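You operate a simulated robot arm through the tools that you are given. There is no shell and no other tool.

You run a simulated robot arm. Do the job below in one go: nothing can be reset, and whatever is moved stays where it is left.

## Task
Zero the press counter, then cap the pipe in the slider.
Fine: the yellow button zeroes it, once; slider in, one stroke, so that the display ends at 1 pcs; draw the slider out, stand the pipe on the black tray, leave the press on. Set down upright: what you pick out.

It is judged by the outcome, as a careful person would: the job done as asked, and still so three seconds after it is handed in. It fails if anything else is knocked over, pushed out of place, dropped, spilled or broken. A push-on lid holds only when it is set on centred and level and pressed home; a screw cap is set on level and turned clockwise until tight.

## Robot
A 6-joint arm with a two-finger gripper, fixed in place. Base frame: the origin is on the floor under the middle of its stand, x ahead of it, y to its left, z up. Units: mm, degrees, N and s.
It reaches about 1572 mm from its shoulder. Its first joint turns from -166.0 to 166.0 degrees. Payload 2.45 kg.
The tool frame sits at the grasp point between the pads (the TCP): z along the fingers, y along the line on which they close. The tips reach 20 mm beyond it. The gripper opens to 140 mm; its body begins 168 mm behind the TCP.
Orientation is that of the tool frame in the base frame, as a unit quaternion [x, y, z, w]. With the fingers straight down and closing along the base's y, the tool's x points along the base's -x, its y along +y and its z along -z.

## Interface
- The arm moves only by the tool servo_tool. Its argument "deltas" is text: rows parted by semicolons, each of 7 numbers parted by spaces: the opening, from 0 (shut) to 1 (fully open), then the shift along the tool's x, y, z in mm, then the turn, a rotation vector about the tool's x, y, z in degrees. In form: jaw dx dy dz ax ay az; .... A call has 1 to 20 rows; each row is the pose to reach, as a shift and turn from the pose commanded when the call began, along the tool's axes at that moment. Each row takes 0.2 s and may step no farther than 50 mm and 8.6 degrees from the row before; otherwise, or with a gripper value out of range, the whole call is refused. Where a pose cannot be reached the arm comes as near as it can. A force on the tool above 70 N (or 10 N above the force at the start of the call, whichever is more), or a blocked arm, ends the call early, and 0.2 s more pass. Each finger travels about 45 mm/s and halts on what it meets, pressing with about 29 N; the grip force reading is that of the motor and also rises with nothing between the fingers. The clock runs only during rows and for 0.2 s after the last one: add rows that repeat a pose to give the fingers time. The reply holds the time, the measured pose of the TCP, the force on the tool along the base axes, the opening and the grip force, in the units named above and with some noise, with the torque about the TCP (base axes, N m) and any sound that the robot's microphone picked up.
- Cameras (640 x 400 px; columns grow to the right, rows downward): "scene" is fixed at [221.2, -500.5, 1402.7]; the picture's right is [0.71, -0.71, 0.00], its down [-0.24, -0.24, -0.94] and it looks along [0.67, 0.67, -0.33] (base axes); focal length 350 px, centre (320, 200). "wrist" rides on the gripper at [78, 11, -209] in the tool frame; the picture's right is [-0.14, 0.99, 0.00], its down [-0.92, -0.13, -0.37] and it looks along [-0.37, -0.05, 0.93] (tool axes); focal length 280 px, centre (320, 200). There is no depth. A picture from a camera that has moved, and an enlarged one, comes with that camera's place and axes in the base frame and with its lens.
- snapshot(camera): a new picture of that camera. No time passes.
- enlarge(camera, box): a new picture of the part [left, top, right, bottom] of that camera's present view, enlarged. No time passes.
- finish_job(): hands the job in; it is judged then, once.

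Places have to be worked out from the pictures, the camera data and where the tool is seen. Open the gripper and draw the arm clear of the work before you hand the job in, unless the task says otherwise.

The tools are called after "Emit:" as a command line: name --argument value ..., lists and objects as JSON in quotes. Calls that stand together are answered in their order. servo_tool: Moves the arm, as the interface text tells. Its arguments: {"type":"object","properties":{"deltas":{"type":"string"}},"required":["deltas"]} The other tools are called the same way: snapshot (camera) takes a picture; enlarge (camera, box) takes an enlarged picture of a part of a camera's view; finish_job () hands the job in.

At the start:

```text
t: 0.0
tool_pos: [648.9, 256.4, 1267.4]
tool_rot: [0.0, 1.0, 0.0, 0.0]
wrist_force: [-0.2, -0.1, -0.3]
moment: [0.05, 0.0, -0.03]
gripper_width: 139.8
grasp_force: 0.2
```

scene: 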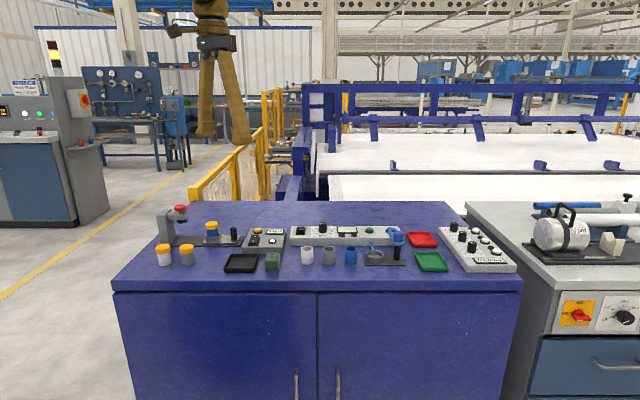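
wrist: 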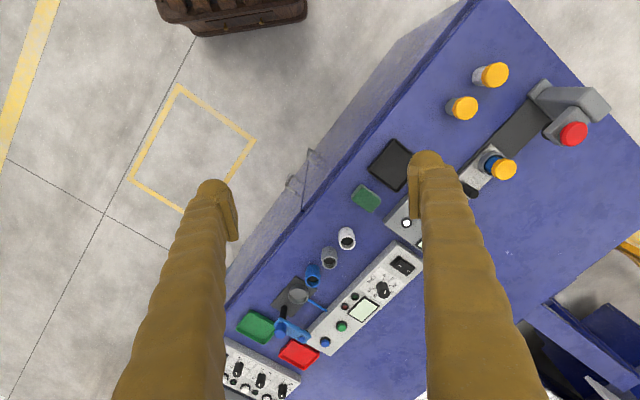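

I start by looking closely at the bench to identify the press, the panels, the slider and the trays.

Emit:
enlarge --camera "scene" --box '[140, 190, 300, 290]'

Emit:
enlarge --camera "scene" --box '[280, 200, 440, 300]'

Emit:
enlarge --camera "wrist" --box '[330, 40, 640, 240]'

Emit:
enlarge --camera "wrist" --box '[220, 180, 460, 400]'

```text
4.00 times, centred on (220, 240) of scene
camera zoom: at [221.2, -500.5, 1402.7], right [0.71, -0.71, 0.0], down [-0.24, -0.24, -0.94], along [0.67, 0.67, -0.33], focal length 1402 px, centre (720, 40)
```

zoom: 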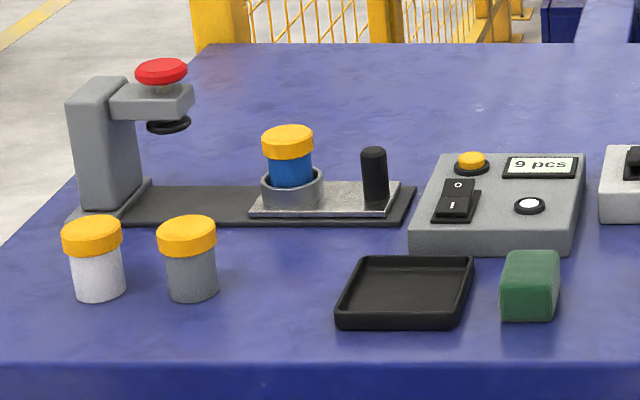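

```text
4.00 times, centred on (360, 250) of scene
camera zoom: at [221.2, -500.5, 1402.7], right [0.71, -0.71, 0.0], down [-0.24, -0.24, -0.94], along [0.67, 0.67, -0.33], focal length 1402 px, centre (160, 0)
```

zoom: 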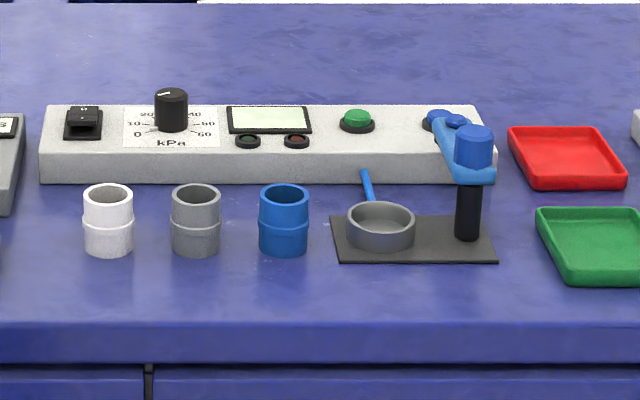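

```text
2.00 times, centred on (485, 140) of wrist
camera zoom: at [570.3, 267.0, 1477.0], right [0.14, 0.99, 0.0], down [0.92, -0.13, 0.37], along [0.37, -0.05, -0.93], focal length 561 px, centre (-10, 320)
```

zoom: 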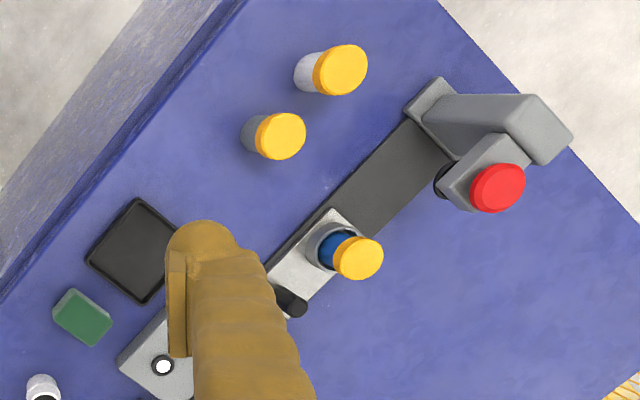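

```text
1.82 times, centred on (340, 290) of wrist
camera zoom: at [570.3, 267.0, 1477.0], right [0.14, 0.99, 0.0], down [0.92, -0.13, 0.37], along [0.37, -0.05, -0.93], focal length 510 px, centre (284, 36)
```

zoom: 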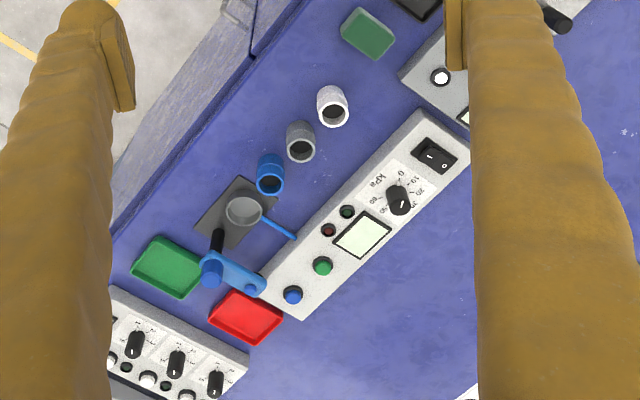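

The press stands at the left of the bench. Its slider has a black handle and carries a blue pipe with an orange lid, and the grey panel reads 9 pcs. I estimate the red knob at (724,748,927), the pipe at (795,653,869) and the panel at about (912,437,842). I'll move the camera closer and turn the tool 45° to line up with the bench.

Emit:
servo_tool --deltas "1 -19 33.8 13 0 0 5; 1 -38 67.6 26 0 0 10; 1 -57 101.3 39 0 0 15; 1 -76 135 52 0 0 20; 1 -95 169 65 0 0 25; 1 -114 202.7 78 0 0 30; 1 -133 236.4 91 0 0 35; 1 -152 270.2 104 0 0 40; 1 -171 304 117 0 0 45; 1 -171 304 117 0 0 45"

Emit:
snapshot --camera "wrist"

Emit:
snapshot --camera "scene"

```text
t: 2.2
tool_pos: [817.9, 561.1, 1150.7]
tool_rot: [0.383, 0.924, -0.001, 0.0]
wrist_force: [0.0, -1.0, -0.2]
moment: [0.01, 0.01, 0.03]
gripper_width: 139.9
grasp_force: 0.1
```

```text
taken
camera wrist: at [770.8, 623.5, 1359.1], right [0.8, 0.6, 0.0], down [0.56, -0.74, 0.37], along [0.22, -0.29, -0.93], focal length 280 px, centre (320, 200)
```

wrist: 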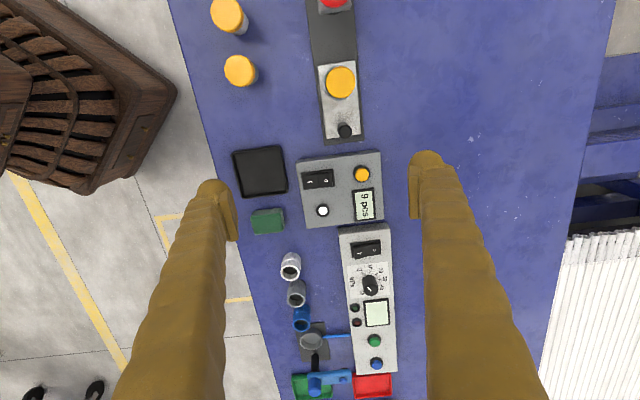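

```text
taken
```

scene: 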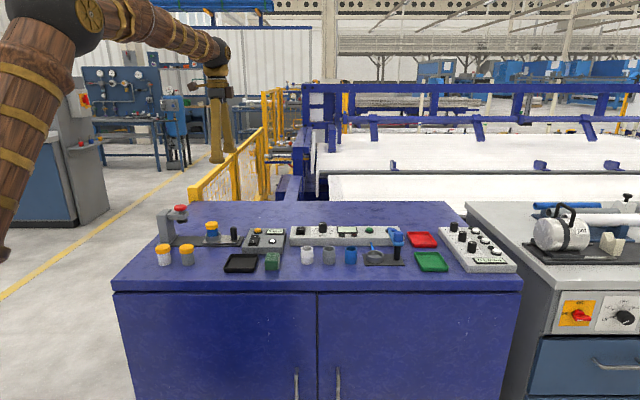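

The view is good and the motion was as expected. I'll enlarge the panel and the press area.

Emit:
enlarge --camera "wrist" --box '[280, 140, 408, 240]'

Emit:
enlarge --camera "wrist" --box '[200, 0, 400, 150]'

Emit:
enlarge --camera "scene" --box '[235, 215, 295, 260]'

Emit:
enlarge --camera "scene" --box '[150, 195, 250, 260]'

```text
4.00 times, centred on (344, 190) of wrist
camera zoom: at [770.8, 623.5, 1359.1], right [0.8, 0.6, 0.0], down [0.56, -0.74, 0.37], along [0.22, -0.29, -0.93], focal length 1122 px, centre (224, 240)
```

zoom: 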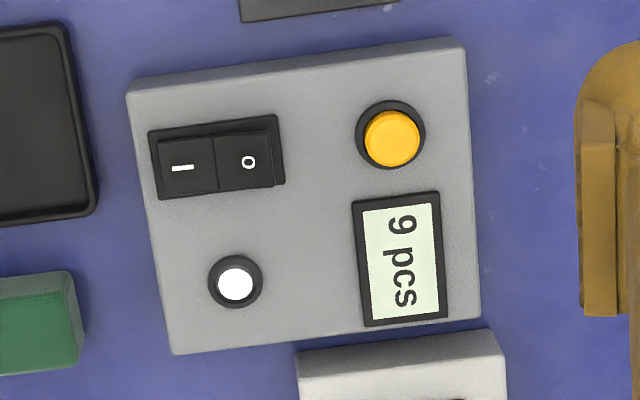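

```text
2.67 times, centred on (300, 75) of wrist
camera zoom: at [770.8, 623.5, 1359.1], right [0.8, 0.6, 0.0], down [0.56, -0.74, 0.37], along [0.22, -0.29, -0.93], focal length 748 px, centre (373, 533)
```

zoom: 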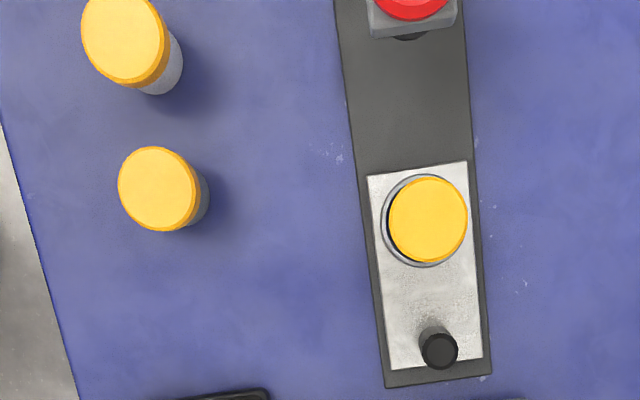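

```text
8.89 times, centred on (265, 238) of scene
camera zoom: at [221.2, -500.5, 1402.7], right [0.71, -0.71, 0.0], down [-0.24, -0.24, -0.94], along [0.67, 0.67, -0.33], focal length 3114 px, centre (809, -133)
```

zoom: 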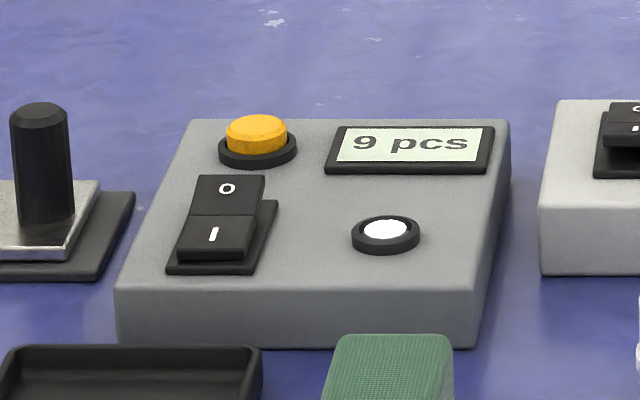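

```text
6.15 times, centred on (200, 228) of scene
camera zoom: at [221.2, -500.5, 1402.7], right [0.71, -0.71, 0.0], down [-0.24, -0.24, -0.94], along [0.67, 0.67, -0.33], focal length 2156 px, centre (1058, 31)
```

zoom: 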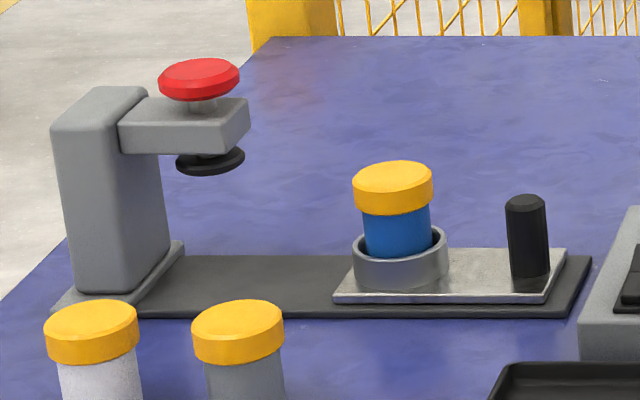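

The I side of the rocker is down and the display and lamp are lit, so the press is on. The red knob sits on a plunger with the black pad below it. I put the yellow button at about (928,548), top at z≈842. I'll close the gripper and hover above it, then check alignment.

Emit:
servo_tool --deltas "0 -14.6 11.4 36.7 0 0 0; 0 -29.2 22.8 73.3 0 0 0; 0 -43.8 34.2 110 0 0 0; 0 -58.3 45.7 146.7 0 0 0; 0 -72.9 57.1 183.3 0 0 0; 0 -87.5 68.5 220 0 0 0; 0 -87.5 68.5 220 0 0 0; 0 -87.5 68.5 220 0 0 0; 0 -87.5 68.5 220 0 0 0; 0 -87.5 68.5 220 0 0 0"

Emit:
snapshot --camera "wrist"

Emit:
enlarge --camera "scene" --box '[210, 160, 310, 260]'

```text
t: 4.4
tool_pos: [927.8, 545.8, 931.6]
tool_rot: [0.383, 0.924, 0.0, 0.0]
wrist_force: [-0.8, 0.7, -0.2]
moment: [0.07, 0.02, 0.02]
gripper_width: 0.0
grasp_force: 28.4
```

```text
taken
camera wrist: at [881.1, 610.0, 1139.9], right [0.8, 0.6, 0.0], down [0.56, -0.74, 0.37], along [0.22, -0.29, -0.93], focal length 280 px, centre (320, 200)
```

wrist: 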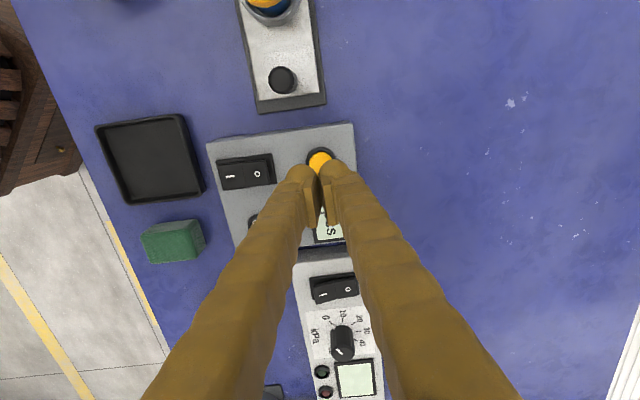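

```text
4.00 times, centred on (260, 210) of scene
camera zoom: at [221.2, -500.5, 1402.7], right [0.71, -0.71, 0.0], down [-0.24, -0.24, -0.94], along [0.67, 0.67, -0.33], focal length 1402 px, centre (560, 160)
```

zoom: 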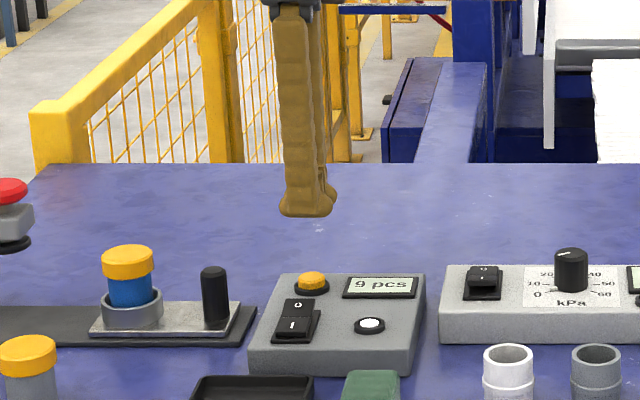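

The tool is hovering above the button. I'll zoom in to check how the tip lines up before pressing.

Emit:
enlarge --camera "wrist" --box '[280, 130, 360, 250]'

Emit:
enlarge --camera "scene" --box '[250, 190, 330, 250]'

```text
3.33 times, centred on (320, 190) of wrist
camera zoom: at [881.1, 610.0, 1139.9], right [0.8, 0.6, 0.0], down [0.56, -0.74, 0.37], along [0.22, -0.29, -0.93], focal length 935 px, centre (320, 233)
```

zoom: 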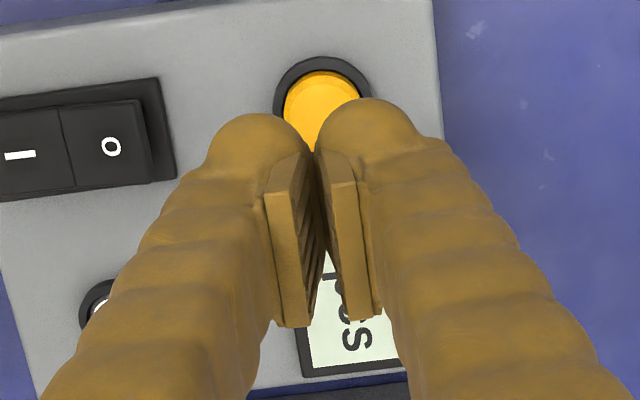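

```text
6.67 times, centred on (290, 220) of scene
camera zoom: at [221.2, -500.5, 1402.7], right [0.71, -0.71, 0.0], down [-0.24, -0.24, -0.94], along [0.67, 0.67, -0.33], focal length 2336 px, centre (520, 67)
```

zoom: 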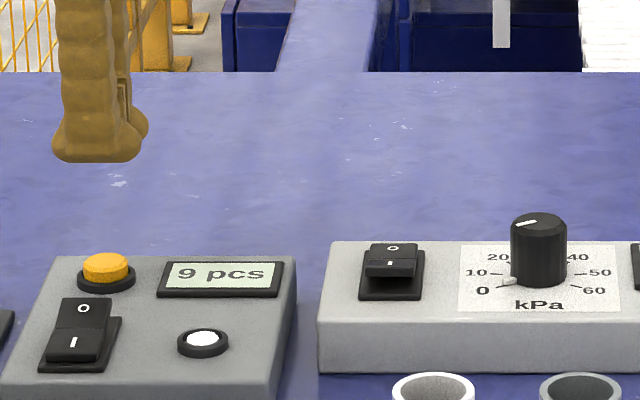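

The yellow button centre is about (e1 267, e2 1044) in bench axes, so the tool is roughly 3 mm off. I'll bias the tip a little toward the press to stay clear of the display bezel, then come down to just above the button.

Emit:
servo_tool --deltas "0 8.7 0.7 20 0 0 0; 0 8.7 0.7 40 0 0 0; 0 8.7 0.7 55 0 0 0; 0 8.7 0.7 60 0 0 0; 0 8.7 0.7 60 0 0 0"

Emit:
enlarge --camera "scene" --box '[230, 200, 310, 260]'

Emit:
enlarge --camera "wrist" --box '[280, 130, 360, 250]'

```text
t: 5.6
tool_pos: [924.6, 554.1, 869.6]
tool_rot: [0.383, 0.924, 0.0, 0.0]
wrist_force: [-0.5, 0.0, 0.5]
moment: [0.02, 0.01, 0.02]
gripper_width: 0.0
grasp_force: 28.9
```

```text
6.67 times, centred on (270, 230) of scene
camera zoom: at [221.2, -500.5, 1402.7], right [0.71, -0.71, 0.0], down [-0.24, -0.24, -0.94], along [0.67, 0.67, -0.33], focal length 2336 px, centre (653, 0)
```

zoom: 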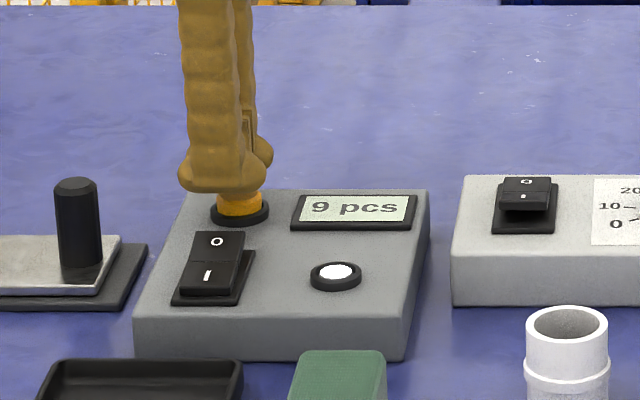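

```text
3.33 times, centred on (320, 190) of wrist
camera zoom: at [876.2, 617.1, 1079.4], right [0.8, 0.6, 0.0], down [0.56, -0.74, 0.37], along [0.22, -0.29, -0.93], focal length 935 px, centre (320, 233)
```

zoom: 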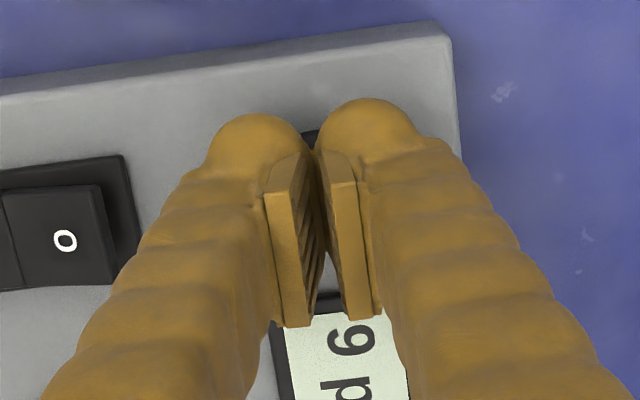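

The tip is about 5–8 mm above the button, with clearance to the rocker and the display. I'll come down in small steps and watch the force.

Emit:
servo_tool --deltas "0 0 0 1.5 0 0 0; 0 0 0 3 0 0 0; 0 0 0 4.5 0 0 0"

Emit:
enlarge --camera "scene" --box '[230, 200, 310, 260]'

```text
t: 6.4
tool_pos: [923.4, 553.9, 865.7]
tool_rot: [0.383, 0.924, -0.001, 0.0]
wrist_force: [-0.1, 0.4, -0.6]
moment: [0.01, -0.03, 0.0]
gripper_width: 0.0
grasp_force: 29.1
```

```text
6.67 times, centred on (270, 230) of scene
camera zoom: at [221.2, -500.5, 1402.7], right [0.71, -0.71, 0.0], down [-0.24, -0.24, -0.94], along [0.67, 0.67, -0.33], focal length 2336 px, centre (653, 0)
```

zoom: 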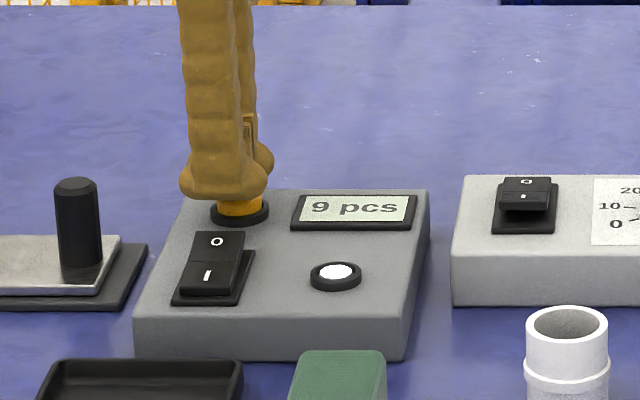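

There's no contact yet, with the tip at about 846. I'll continue down in 1 mm steps.

Emit:
servo_tool --deltas "0 0 0 1 0 0 0; 0 0 0 2 0 0 0; 0 0 0 3 0 0 0"

Emit:
enlarge --camera "scene" --box '[230, 200, 310, 260]'

```text
t: 7.2
tool_pos: [924.7, 552.7, 861.8]
tool_rot: [0.383, 0.924, 0.001, 0.0]
wrist_force: [0.1, 0.4, 0.1]
moment: [0.01, -0.03, -0.03]
gripper_width: 6.0
grasp_force: 29.6
```

```text
6.67 times, centred on (270, 230) of scene
camera zoom: at [221.2, -500.5, 1402.7], right [0.71, -0.71, 0.0], down [-0.24, -0.24, -0.94], along [0.67, 0.67, -0.33], focal length 2336 px, centre (653, 0)
```

zoom: 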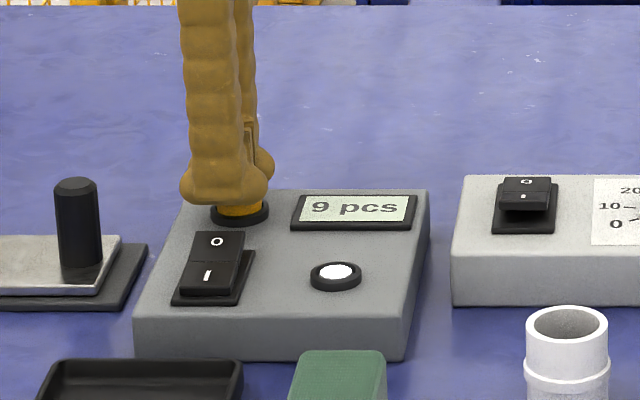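

The opening reads 6 mm with no vertical force, so the rounded tips are straddling the button instead of pressing it. I'll back up, then shift so that a single fingertip sits over the button.

Emit:
servo_tool --deltas "0 0 0 -5 0 0 0; 0 0 0 -12 0 0 0; 0 0 0 -22 0 0 0; 0 0 0 -22 0 0 0"

Emit:
enlarge --camera "scene" --box '[230, 200, 310, 260]'

Emit:
snapshot --camera "wrist"

```text
t: 8.2
tool_pos: [924.7, 554.6, 885.7]
tool_rot: [0.382, 0.924, 0.0, 0.0]
wrist_force: [-0.1, -0.9, -0.3]
moment: [0.01, -0.01, 0.03]
gripper_width: 0.0
grasp_force: 29.5
```

```text
6.67 times, centred on (270, 230) of scene
camera zoom: at [221.2, -500.5, 1402.7], right [0.71, -0.71, 0.0], down [-0.24, -0.24, -0.94], along [0.67, 0.67, -0.33], focal length 2336 px, centre (653, 0)
```

zoom: 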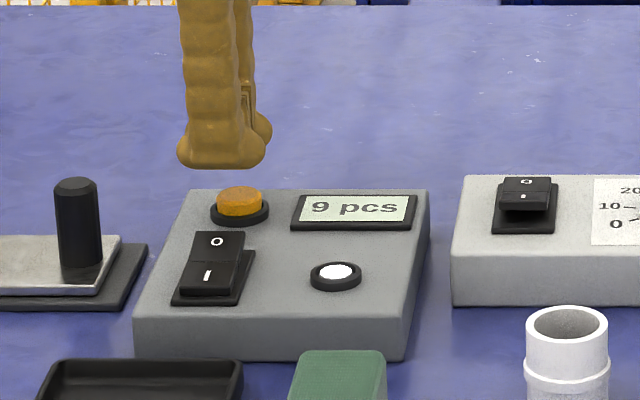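

```text
taken
camera wrist: at [876.3, 616.8, 1094.3], right [0.8, 0.6, 0.0], down [0.56, -0.74, 0.37], along [0.22, -0.29, -0.93], focal length 280 px, centre (320, 200)
```

wrist: 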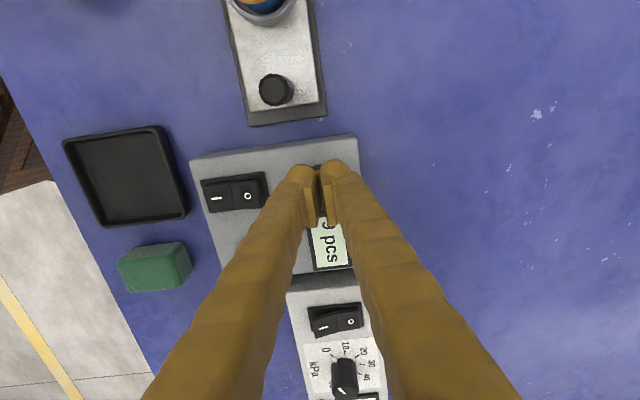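

Nothing changed: the display still shows 9 and the gripper is closed again. I'll shift 15 mm along tool y to put the near fingertip over the button, and 4 mm toward the panel's right.

Emit:
servo_tool --deltas "0 -4 15 0 0 0 0; 0 -4 15 10 0 0 0; 0 -4 15 18 0 0 0; 0 -4 15 18 0 0 0"

Emit:
enlarge --camera "scene" --box '[230, 200, 310, 260]'

Emit:
enlarge --camera "wrist" --box '[240, 130, 360, 230]'

```text
t: 9.2
tool_pos: [939.0, 561.0, 866.5]
tool_rot: [0.383, 0.924, 0.0, -0.001]
wrist_force: [0.1, 0.1, 0.1]
moment: [-0.01, 0.03, 0.01]
gripper_width: 0.2
grasp_force: 29.5
```

```text
6.67 times, centred on (270, 230) of scene
camera zoom: at [221.2, -500.5, 1402.7], right [0.71, -0.71, 0.0], down [-0.24, -0.24, -0.94], along [0.67, 0.67, -0.33], focal length 2336 px, centre (653, 0)
```

zoom: 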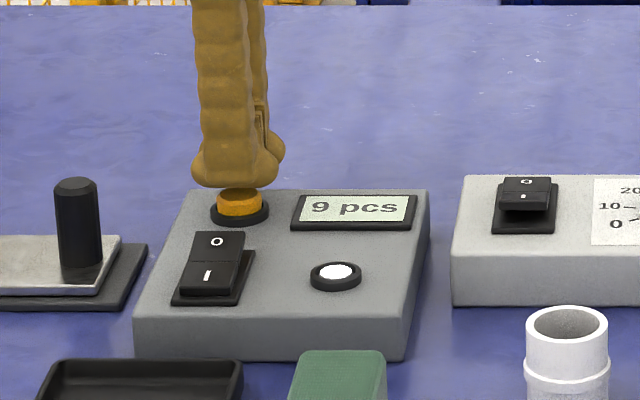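

```text
4.00 times, centred on (300, 180) of wrist
camera zoom: at [889.8, 624.1, 1076.3], right [0.8, 0.6, 0.0], down [0.56, -0.74, 0.37], along [0.22, -0.29, -0.93], focal length 1122 px, centre (400, 280)
```

zoom: 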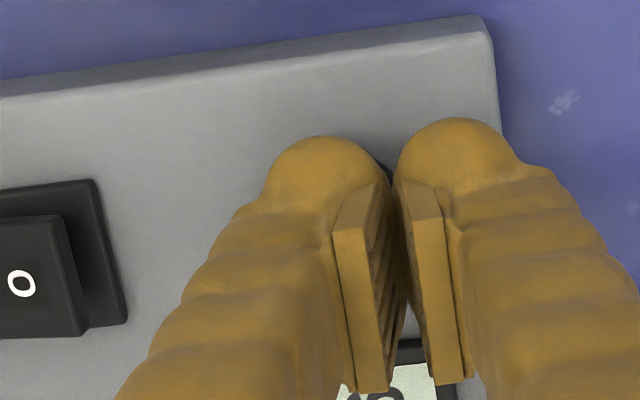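

The near fingertip is now centred over the button, with the tip at about z 847. I'll step down slowly.

Emit:
servo_tool --deltas "0 0 0 1 0 0 0; 0 0 0 2 0 0 0; 0 0 0 3 0 0 0; 0 0 0 4 0 0 0"

Emit:
enlarge --camera "scene" --box '[230, 200, 310, 260]'

```text
t: 10.2
tool_pos: [938.1, 562.3, 863.0]
tool_rot: [0.382, 0.924, 0.0, 0.0]
wrist_force: [-0.7, -0.2, 0.3]
moment: [0.0, 0.03, 0.02]
gripper_width: 0.1
grasp_force: 29.2
```

```text
6.67 times, centred on (270, 230) of scene
camera zoom: at [221.2, -500.5, 1402.7], right [0.71, -0.71, 0.0], down [-0.24, -0.24, -0.94], along [0.67, 0.67, -0.33], focal length 2336 px, centre (653, 0)
```

zoom: 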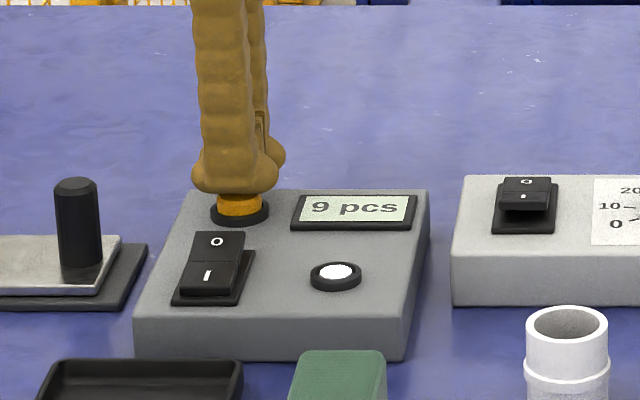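

Still no contact, with the tip at about 843. I'll go down another 4 mm in 1 mm steps.

Emit:
servo_tool --deltas "0 0 0 1 0 0 0; 0 0 0 2 0 0 0; 0 0 0 3 0 0 0"

Emit:
enlarge --camera "scene" --box '[230, 200, 310, 260]'

```text
t: 11.0
tool_pos: [938.4, 561.7, 859.5]
tool_rot: [0.383, 0.924, 0.0, 0.0]
wrist_force: [-0.1, 0.1, 1.8]
moment: [-0.02, 0.02, 0.01]
gripper_width: 0.0
grasp_force: 29.3
heard: click
```

```text
6.67 times, centred on (270, 230) of scene
camera zoom: at [221.2, -500.5, 1402.7], right [0.71, -0.71, 0.0], down [-0.24, -0.24, -0.94], along [0.67, 0.67, -0.33], focal length 2336 px, centre (653, 0)
```

zoom: 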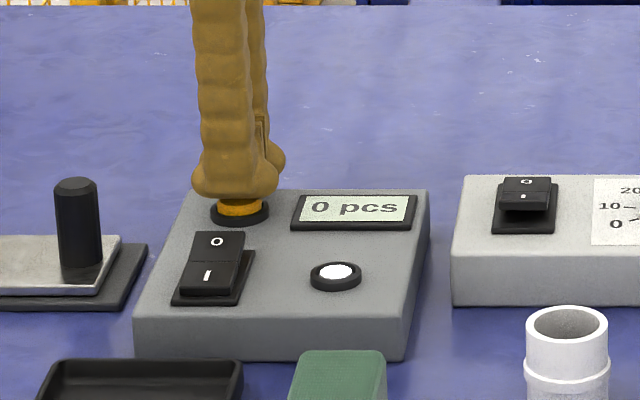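

I heard the click and the display reads 0 pcs. I'll lift straight off the button, then move above the slider handle, which I put at e1 183, e2 1019 (x 850, y 591, top about 859), with the fingers half open.

Emit:
servo_tool --deltas "0 0 0 -10 0 0 0; 0 0 0 -50 0 0 0; 0 0 0 -90 0 0 0; 0.45 41.7 -21 -90 0 0 0; 0.45 83.4 -42 -90 0 0 0; 0.45 83.4 -42 -90 0 0 0; 0.45 83.4 -42 -90 0 0 0; 0.45 83.4 -42 -90 0 0 0"

Emit:
snapshot --camera "wrist"

Emit:
enlarge --camera "scene" --box '[150, 170, 310, 270]'

```text
t: 12.8
tool_pos: [848.1, 590.1, 950.1]
tool_rot: [0.383, 0.924, 0.0, -0.001]
wrist_force: [0.7, 0.0, 0.1]
moment: [0.0, 0.01, 0.02]
gripper_width: 62.9
grasp_force: 0.1
```

```text
taken
camera wrist: at [800.5, 652.8, 1159.0], right [0.8, 0.6, 0.0], down [0.56, -0.74, 0.37], along [0.22, -0.29, -0.93], focal length 280 px, centre (320, 200)
```

wrist: 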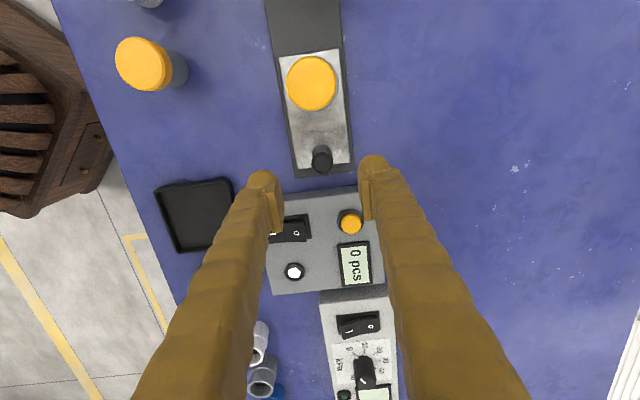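

```text
4.00 times, centred on (230, 220) of scene
camera zoom: at [221.2, -500.5, 1402.7], right [0.71, -0.71, 0.0], down [-0.24, -0.24, -0.94], along [0.67, 0.67, -0.33], focal length 1402 px, centre (680, 120)
```

zoom: 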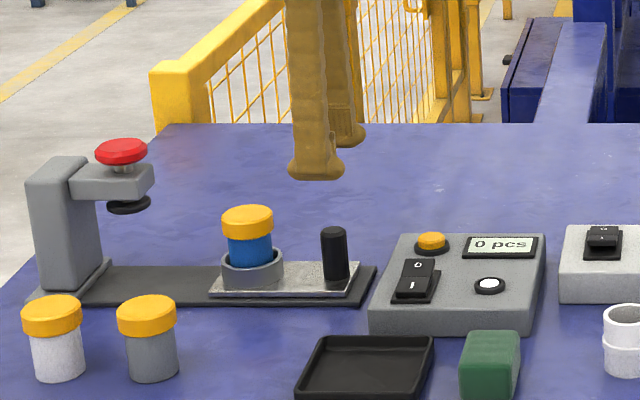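

I'll zoom in on the handle to refine its position relative to the TCP.

Emit:
enlarge --camera "wrist" --box '[260, 40, 388, 190]'

Emit:
enlarge --camera "scene" --box '[190, 205, 260, 255]'

```text
2.67 times, centred on (324, 115) of wrist
camera zoom: at [800.5, 652.8, 1159.0], right [0.8, 0.6, 0.0], down [0.56, -0.74, 0.37], along [0.22, -0.29, -0.93], focal length 748 px, centre (309, 427)
```

zoom: 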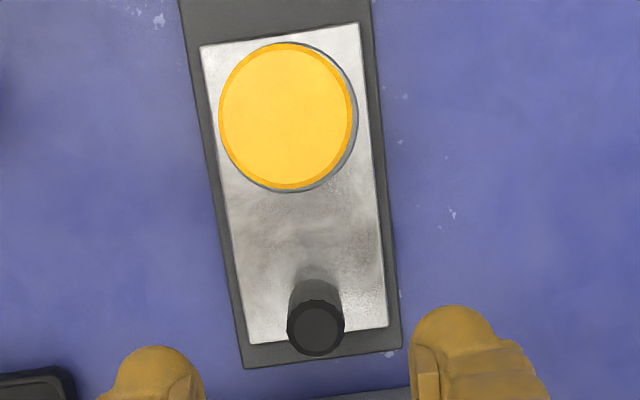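

```text
8.00 times, centred on (225, 230) of scene
camera zoom: at [221.2, -500.5, 1402.7], right [0.71, -0.71, 0.0], down [-0.24, -0.24, -0.94], along [0.67, 0.67, -0.33], focal length 2803 px, centre (1080, -40)
```

zoom: 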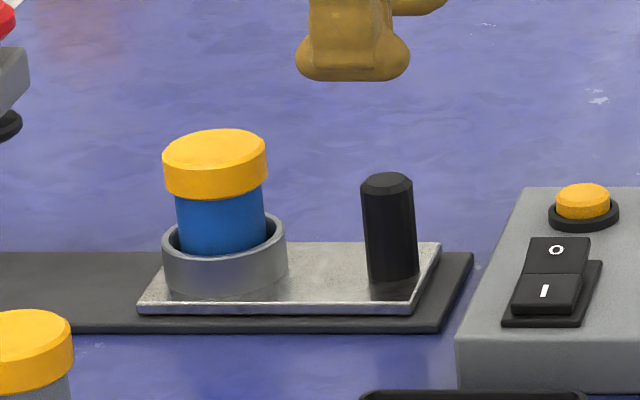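

The handle is at e1 181.7, e2 1019.7 with its top at about 859. The TCP needs about 3 mm in y. I'll descend with the fingers on either side and stop with the tips well above the slider plate.

Emit:
servo_tool --deltas "0.45 0.7 3 30 0 0 0; 0.45 0.7 3 60 0 0 0; 0.45 0.7 3 80 0 0 0; 0.45 0.7 3 92 0 0 0; 0.45 0.7 3 100 0 0 0; 0.45 0.7 3 100 0 0 0"

Emit:
enlarge --camera "scene" --box '[190, 205, 260, 255]'

Emit:
enlarge --camera "wrist" --box '[240, 100, 400, 250]'

```text
t: 14.2
tool_pos: [850.5, 594.1, 850.0]
tool_rot: [0.382, 0.924, -0.001, 0.001]
wrist_force: [0.0, -0.1, -0.9]
moment: [0.0, 0.02, -0.01]
gripper_width: 63.0
grasp_force: 0.0
```

```text
8.00 times, centred on (225, 230) of scene
camera zoom: at [221.2, -500.5, 1402.7], right [0.71, -0.71, 0.0], down [-0.24, -0.24, -0.94], along [0.67, 0.67, -0.33], focal length 2803 px, centre (1080, -40)
```

zoom: 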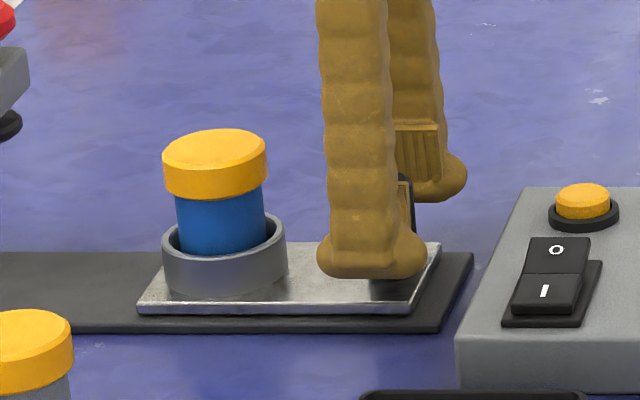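

```text
2.67 times, centred on (320, 175) of wrist
camera zoom: at [803.0, 656.2, 1059.4], right [0.8, 0.6, 0.0], down [0.56, -0.74, 0.37], along [0.22, -0.29, -0.93], focal length 748 px, centre (320, 267)
```

zoom: 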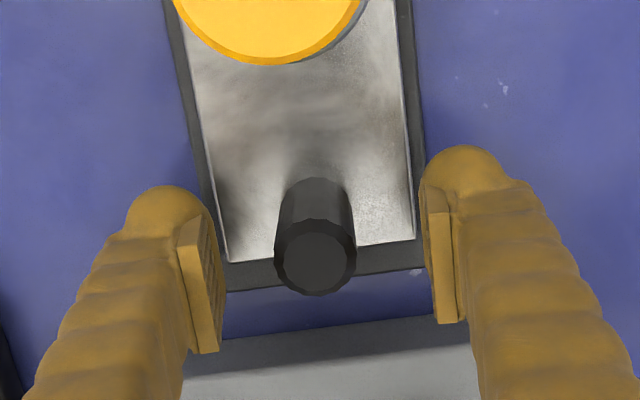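

The fingers straddle the handle, centred, with the tips above the plate. I'll close on it.

Emit:
servo_tool --deltas "0 0 0 0 0 0 0; 0 0 0 0 0 0 0; 0 0 0 0 0 0 0; 0 0 0 0 0 0 0; 0 0 0 0 0 0 0"

Emit:
enlarge --camera "wrist" --box '[240, 100, 400, 250]'

```text
t: 15.4
tool_pos: [850.3, 592.3, 850.9]
tool_rot: [0.383, 0.924, -0.001, 0.0]
wrist_force: [-21.3, -18.9, 3.6]
moment: [-0.23, 0.2, 0.08]
gripper_width: 22.8
grasp_force: 44.5
```

```text
2.67 times, centred on (320, 175) of wrist
camera zoom: at [802.6, 655.7, 1059.3], right [0.8, 0.6, 0.0], down [0.56, -0.74, 0.37], along [0.22, -0.29, -0.93], focal length 748 px, centre (320, 267)
```

zoom: 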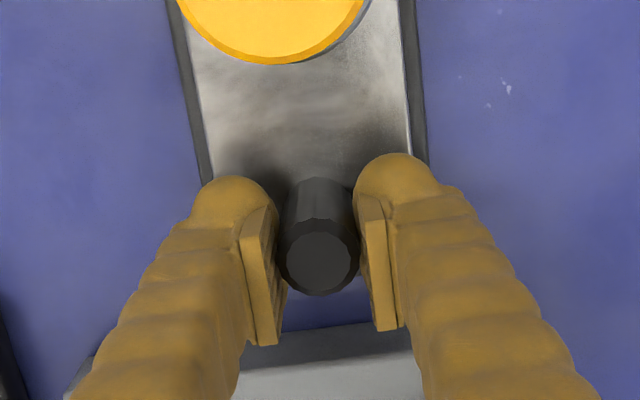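

I have a grip at 22.8 mm, but about 28 N pushes along −e2, so I'm off-centre by a millimetre or two. I'll ease the tool along −y to relax that before sliding.

Emit:
servo_tool --deltas "0 0 -0.5 0 0 0 0; 0 0 -1 0 0 0 0; 0 0 -1.5 0 0 0 0; 0 0 -1.5 0 0 0 0"

```text
t: 16.4
tool_pos: [849.6, 592.9, 849.7]
tool_rot: [0.383, 0.924, 0.001, 0.001]
wrist_force: [-0.8, -2.3, -7.0]
moment: [-0.09, -0.1, -0.01]
gripper_width: 22.7
grasp_force: 45.1
```

The lateral force is nearly gone. I'll push the slider gently toward the press (tool +x), about 90 mm first.

Emit:
servo_tool --deltas "0 2 0 0 0 0 0; 0 6 0 0 0 0 0; 0 12 0 0 0 0 0; 0 18 0 0 0 0 0; 0 24 0 0 0 0 0; 0 30 0 0 0 0 0; 0 36 0 0 0 0 0; 0 42 0 0 0 0 0; 0 48 0 0 0 0 0; 0 54 0 0 0 0 0; 0 60 0 0 0 0 0; 0 66 0 0 0 0 0; 0 72 0 0 0 0 0; 0 78 0 0 0 0 0; 0 84 0 0 0 0 0; 0 88 0 0 0 0 0; 0 90 0 0 0 0 0"

Emit:
enlarge --camera "scene" --box '[150, 185, 270, 260]'

Emit:
snapshot --camera "wrist"

```text
t: 20.0
tool_pos: [786.4, 656.9, 849.6]
tool_rot: [0.382, 0.924, 0.001, -0.001]
wrist_force: [23.9, 23.2, -1.2]
moment: [0.25, -0.21, -0.06]
gripper_width: 22.5
grasp_force: 45.1
```

```text
5.33 times, centred on (210, 222) of scene
camera zoom: at [221.2, -500.5, 1402.7], right [0.71, -0.71, 0.0], down [-0.24, -0.24, -0.94], along [0.67, 0.67, -0.33], focal length 1869 px, centre (907, 80)
```

zoom: 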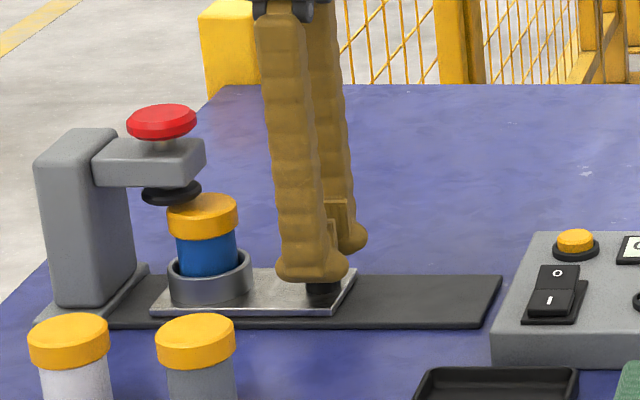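

```text
taken
camera wrist: at [737.9, 719.2, 1059.4], right [0.8, 0.6, 0.0], down [0.56, -0.74, 0.37], along [0.22, -0.29, -0.93], focal length 280 px, centre (320, 200)
```

wrist: 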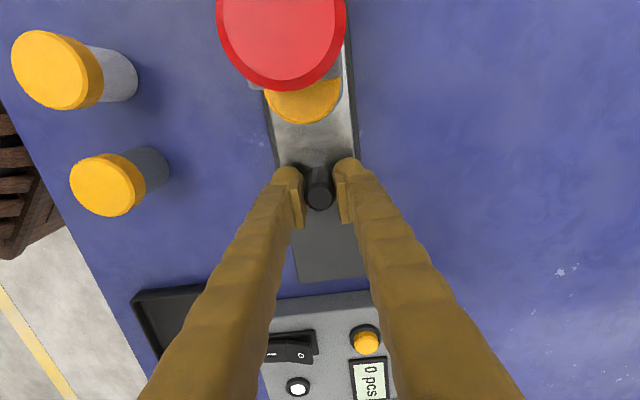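

The slider moved about 90 mm. The rail runs about 1° off my tool axis, which caused the 33 N side load. I'll correct the y offset and continue toward the stop in small steps.

Emit:
servo_tool --deltas "0 0 0.9 0 0 0 0; 0 0 1.8 0 0 0 0; 0 3 1.9 0 0 0 0; 0 6 1.9 0 0 0 0; 0 9 2.0 0 0 0 0; 0 11 2.0 0 0 0 0; 0 12 2.0 0 0 0 0"

Emit:
enlarge --camera "scene" --box '[150, 185, 270, 260]'

```text
t: 21.6
tool_pos: [776.9, 665.3, 850.3]
tool_rot: [0.382, 0.924, -0.001, 0.0]
wrist_force: [-25.0, -24.5, 13.6]
moment: [-0.27, 0.28, 0.1]
gripper_width: 22.8
grasp_force: 45.0
```

```text
5.33 times, centred on (210, 222) of scene
camera zoom: at [221.2, -500.5, 1402.7], right [0.71, -0.71, 0.0], down [-0.24, -0.24, -0.94], along [0.67, 0.67, -0.33], focal length 1869 px, centre (907, 80)
```

zoom: 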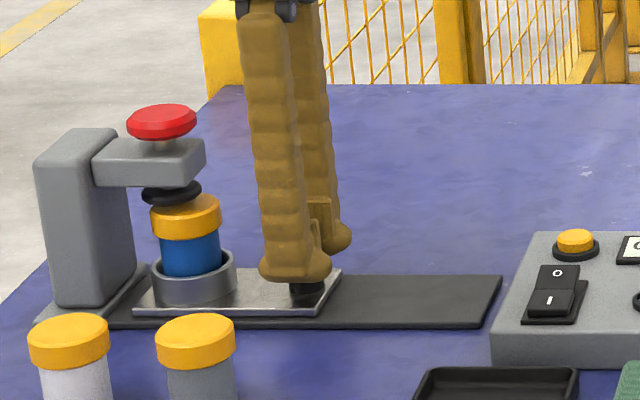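

The side load has flipped to about −35 N, so I over-corrected by roughly 1 mm. I'll take that back and keep moving in; the pad centre looks about 10 mm away.

Emit:
servo_tool --deltas "0 0 -0.5 0 0 0 0; 0 0 -1 0 0 0 0; 0 2 -1 0 0 0 0; 0 4 -1 0 0 0 0; 0 6 -0.9 0 0 0 0"

Emit:
enlarge --camera "scene" --box '[150, 185, 270, 260]'

```text
t: 22.8
tool_pos: [773.2, 670.6, 849.8]
tool_rot: [0.382, 0.924, 0.0, 0.001]
wrist_force: [-23.1, -18.3, 3.9]
moment: [-0.25, 0.18, 0.05]
gripper_width: 22.6
grasp_force: 44.7
```

```text
5.33 times, centred on (210, 222) of scene
camera zoom: at [221.2, -500.5, 1402.7], right [0.71, -0.71, 0.0], down [-0.24, -0.24, -0.94], along [0.67, 0.67, -0.33], focal length 1869 px, centre (907, 80)
```

zoom: 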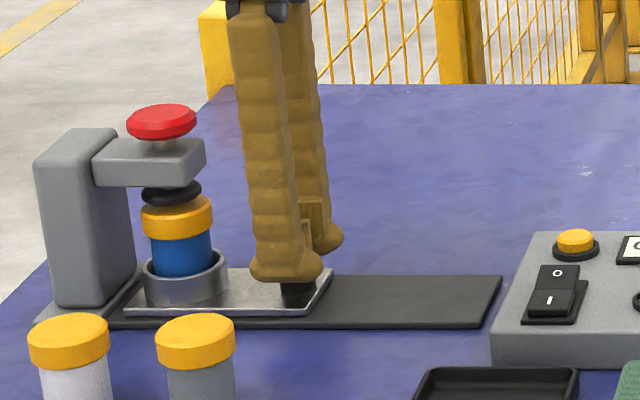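

The cap is about 4 mm from the pad axis. I'll continue in 1 mm steps, watching for force along the slide axis at the stop.

Emit:
servo_tool --deltas "0 0 -0.5 0 0 0 0; 0 1 -0.9 0 0 0 0; 0 2 -0.9 0 0 0 0; 0 3 -0.9 0 0 0 0"

Emit:
enlarge --camera "scene" --box '[150, 185, 270, 260]'

```text
t: 23.8
tool_pos: [771.8, 670.7, 849.7]
tool_rot: [0.382, 0.924, 0.001, 0.0]
wrist_force: [9.3, -10.6, -6.9]
moment: [-0.05, -0.04, -0.01]
gripper_width: 22.6
grasp_force: 44.8
```

```text
5.33 times, centred on (210, 222) of scene
camera zoom: at [221.2, -500.5, 1402.7], right [0.71, -0.71, 0.0], down [-0.24, -0.24, -0.94], along [0.67, 0.67, -0.33], focal length 1869 px, centre (907, 80)
```

zoom: 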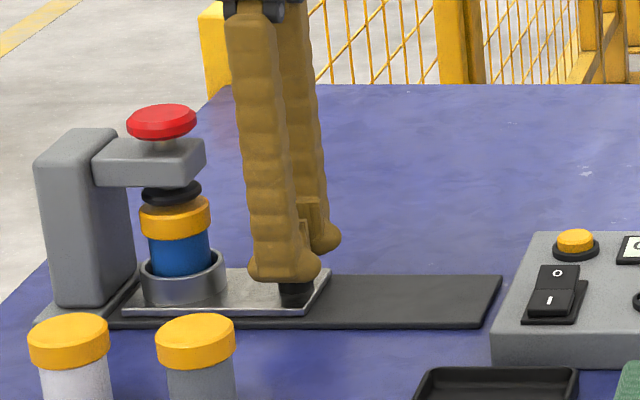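

There's now about 14 N resisting along the slide axis, so it may be at the stop. I'll push 1.5 mm more to confirm.

Emit:
servo_tool --deltas "0 0.5 0 0 0 0 0; 0 1 0 0 0 0 0; 0 1.5 0 0 0 0 0; 0 1.5 0 0 0 0 0"

Emit:
enlarge --camera "scene" --box '[155, 190, 235, 250]'

Emit:
snapshot --camera "wrist"

```text
t: 24.8
tool_pos: [770.2, 671.1, 851.0]
tool_rot: [0.383, 0.924, 0.0, 0.0]
wrist_force: [28.7, -19.2, -1.3]
moment: [-0.22, -0.31, 0.0]
gripper_width: 22.7
grasp_force: 44.9
```

```text
6.67 times, centred on (195, 220) of scene
camera zoom: at [221.2, -500.5, 1402.7], right [0.71, -0.71, 0.0], down [-0.24, -0.24, -0.94], along [0.67, 0.67, -0.33], focal length 2336 px, centre (1153, 67)
```

zoom: 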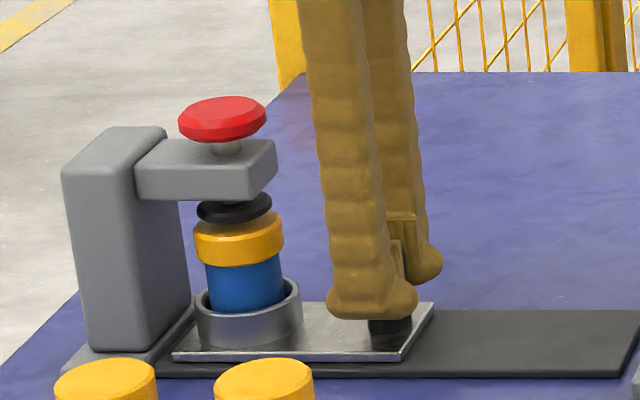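

```text
taken
camera wrist: at [722.9, 734.4, 1059.5], right [0.8, 0.6, 0.0], down [0.56, -0.74, 0.37], along [0.22, -0.29, -0.93], focal length 280 px, centre (320, 200)
```

wrist: 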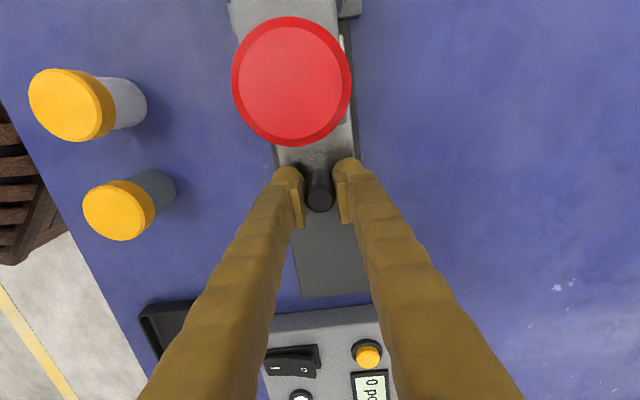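

There's now about 34 N along the slide axis with no further travel, so the slider is at its stop and the cap is centred under the pad. I'll relax the push, open the fingers, and rise straight up.

Emit:
servo_tool --deltas "0 -1 0 0 0 0 0; 0 -1.8 0 0 0 0 0; 0 -1.8 0 0 0 0 0; 0.45 -1.8 0 0 0 0 0; 0.45 -1.8 0 0 0 0 0; 0.45 -1.8 0 0 0 0 0; 0.45 -1.8 0 0 0 0 0"

Emit:
enlarge --camera "scene" --box '[155, 190, 235, 250]'

Emit:
enlarge --camera "wrist" --box '[220, 0, 400, 250]'

```text
t: 26.4
tool_pos: [771.5, 670.6, 850.0]
tool_rot: [0.383, 0.924, 0.0, 0.0]
wrist_force: [0.6, -0.3, 0.3]
moment: [-0.02, -0.02, -0.01]
gripper_width: 62.9
grasp_force: 0.0
```

```text
6.67 times, centred on (195, 220) of scene
camera zoom: at [221.2, -500.5, 1402.7], right [0.71, -0.71, 0.0], down [-0.24, -0.24, -0.94], along [0.67, 0.67, -0.33], focal length 2336 px, centre (1153, 67)
```

zoom: 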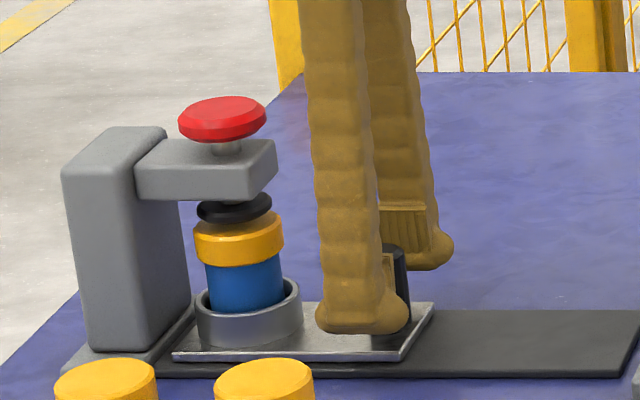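

```text
1.60 times, centred on (310, 125) of wrist
camera zoom: at [723.4, 733.7, 1058.9], right [0.8, 0.6, 0.0], down [0.56, -0.74, 0.37], along [0.22, -0.29, -0.93], focal length 449 px, centre (336, 320)
```

zoom: 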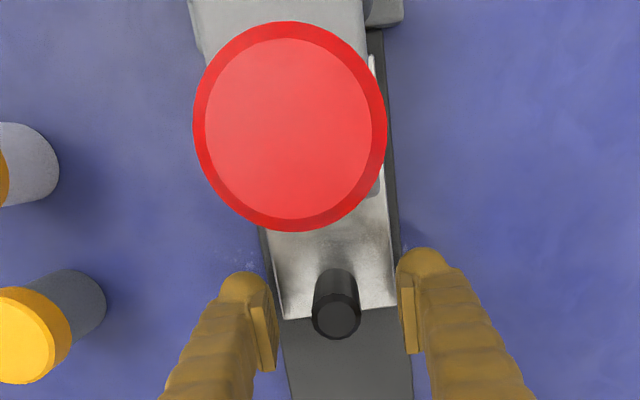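

The slider stays in when released. I'll rise to z≈1000, then move over the red knob (e1 ≈ −10, e2 ≈ 1020, top ≈ 945) with the fingers closing.

Emit:
servo_tool --deltas "0.45 0 0 -30 0 0 0; 0.45 0 0 -70 0 0 0; 0.45 0 0 -110 0 0 0; 0.3 0 0 -150 0 0 0; 0.1 40 0.3 -150 0 0 0; 0 80 0.6 -150 0 0 0; 0 80 0.6 -150 0 0 0; 0 80 0.6 -150 0 0 0; 0 80 0.6 -150 0 0 0"

Emit:
enlarge --camera "scene" --box '[140, 160, 240, 250]'

Emit:
enlarge --camera "wrist" --box '[240, 100, 400, 240]'

```text
t: 28.4
tool_pos: [715.6, 727.9, 999.6]
tool_rot: [0.382, 0.924, 0.0, 0.0]
wrist_force: [0.0, -0.1, -0.2]
moment: [-0.01, 0.0, 0.01]
gripper_width: 0.0
grasp_force: 28.6
```

```text
4.44 times, centred on (190, 205) of scene
camera zoom: at [221.2, -500.5, 1402.7], right [0.71, -0.71, 0.0], down [-0.24, -0.24, -0.94], along [0.67, 0.67, -0.33], focal length 1557 px, centre (898, 178)
```

zoom: 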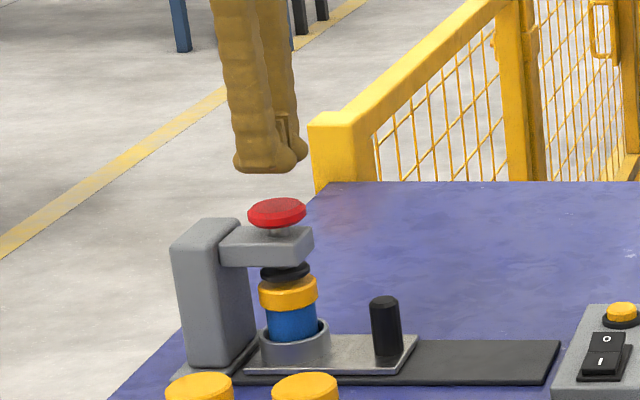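

```text
2.86 times, centred on (320, 170) of wrist
camera zoom: at [667.5, 790.2, 1209.2], right [0.8, 0.6, 0.0], down [0.56, -0.74, 0.37], along [0.22, -0.29, -0.93], focal length 801 px, centre (320, 286)
```

zoom: 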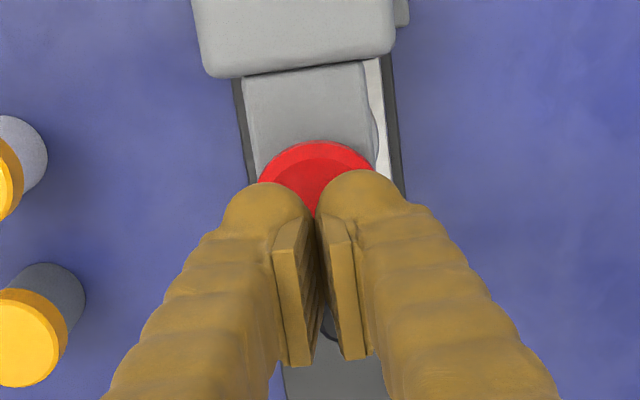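

The fingertips are centred over the knob within a millimetre or two. I'll descend to just above it and then make contact slowly.

Emit:
servo_tool --deltas "0 0 0 15 0 0 0; 0 0 0 26 0 0 0; 0 0 0 30 0 0 0; 0 0 0 32 0 0 0; 0 0 0 34 0 0 0; 0 0 0 36 0 0 0"

Emit:
enlarge --camera "scene" --box '[150, 180, 240, 250]'

```text
t: 29.8
tool_pos: [714.7, 728.0, 964.3]
tool_rot: [0.383, 0.924, 0.0, 0.001]
wrist_force: [0.0, -0.9, 1.0]
moment: [0.0, 0.01, 0.01]
gripper_width: 5.9
grasp_force: 29.7
```

```text
5.71 times, centred on (195, 215) of scene
camera zoom: at [221.2, -500.5, 1402.7], right [0.71, -0.71, 0.0], down [-0.24, -0.24, -0.94], along [0.67, 0.67, -0.33], focal length 2002 px, centre (1034, 114)
```

zoom: 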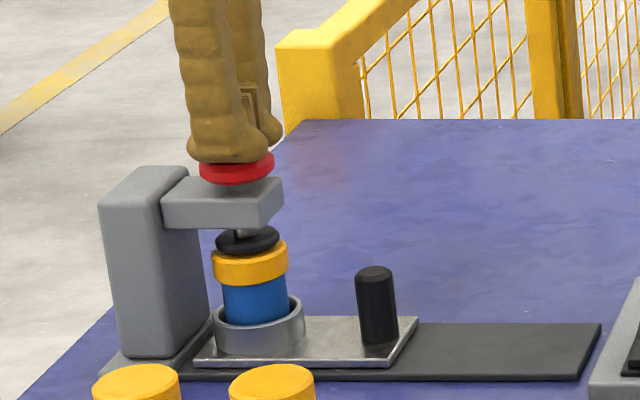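

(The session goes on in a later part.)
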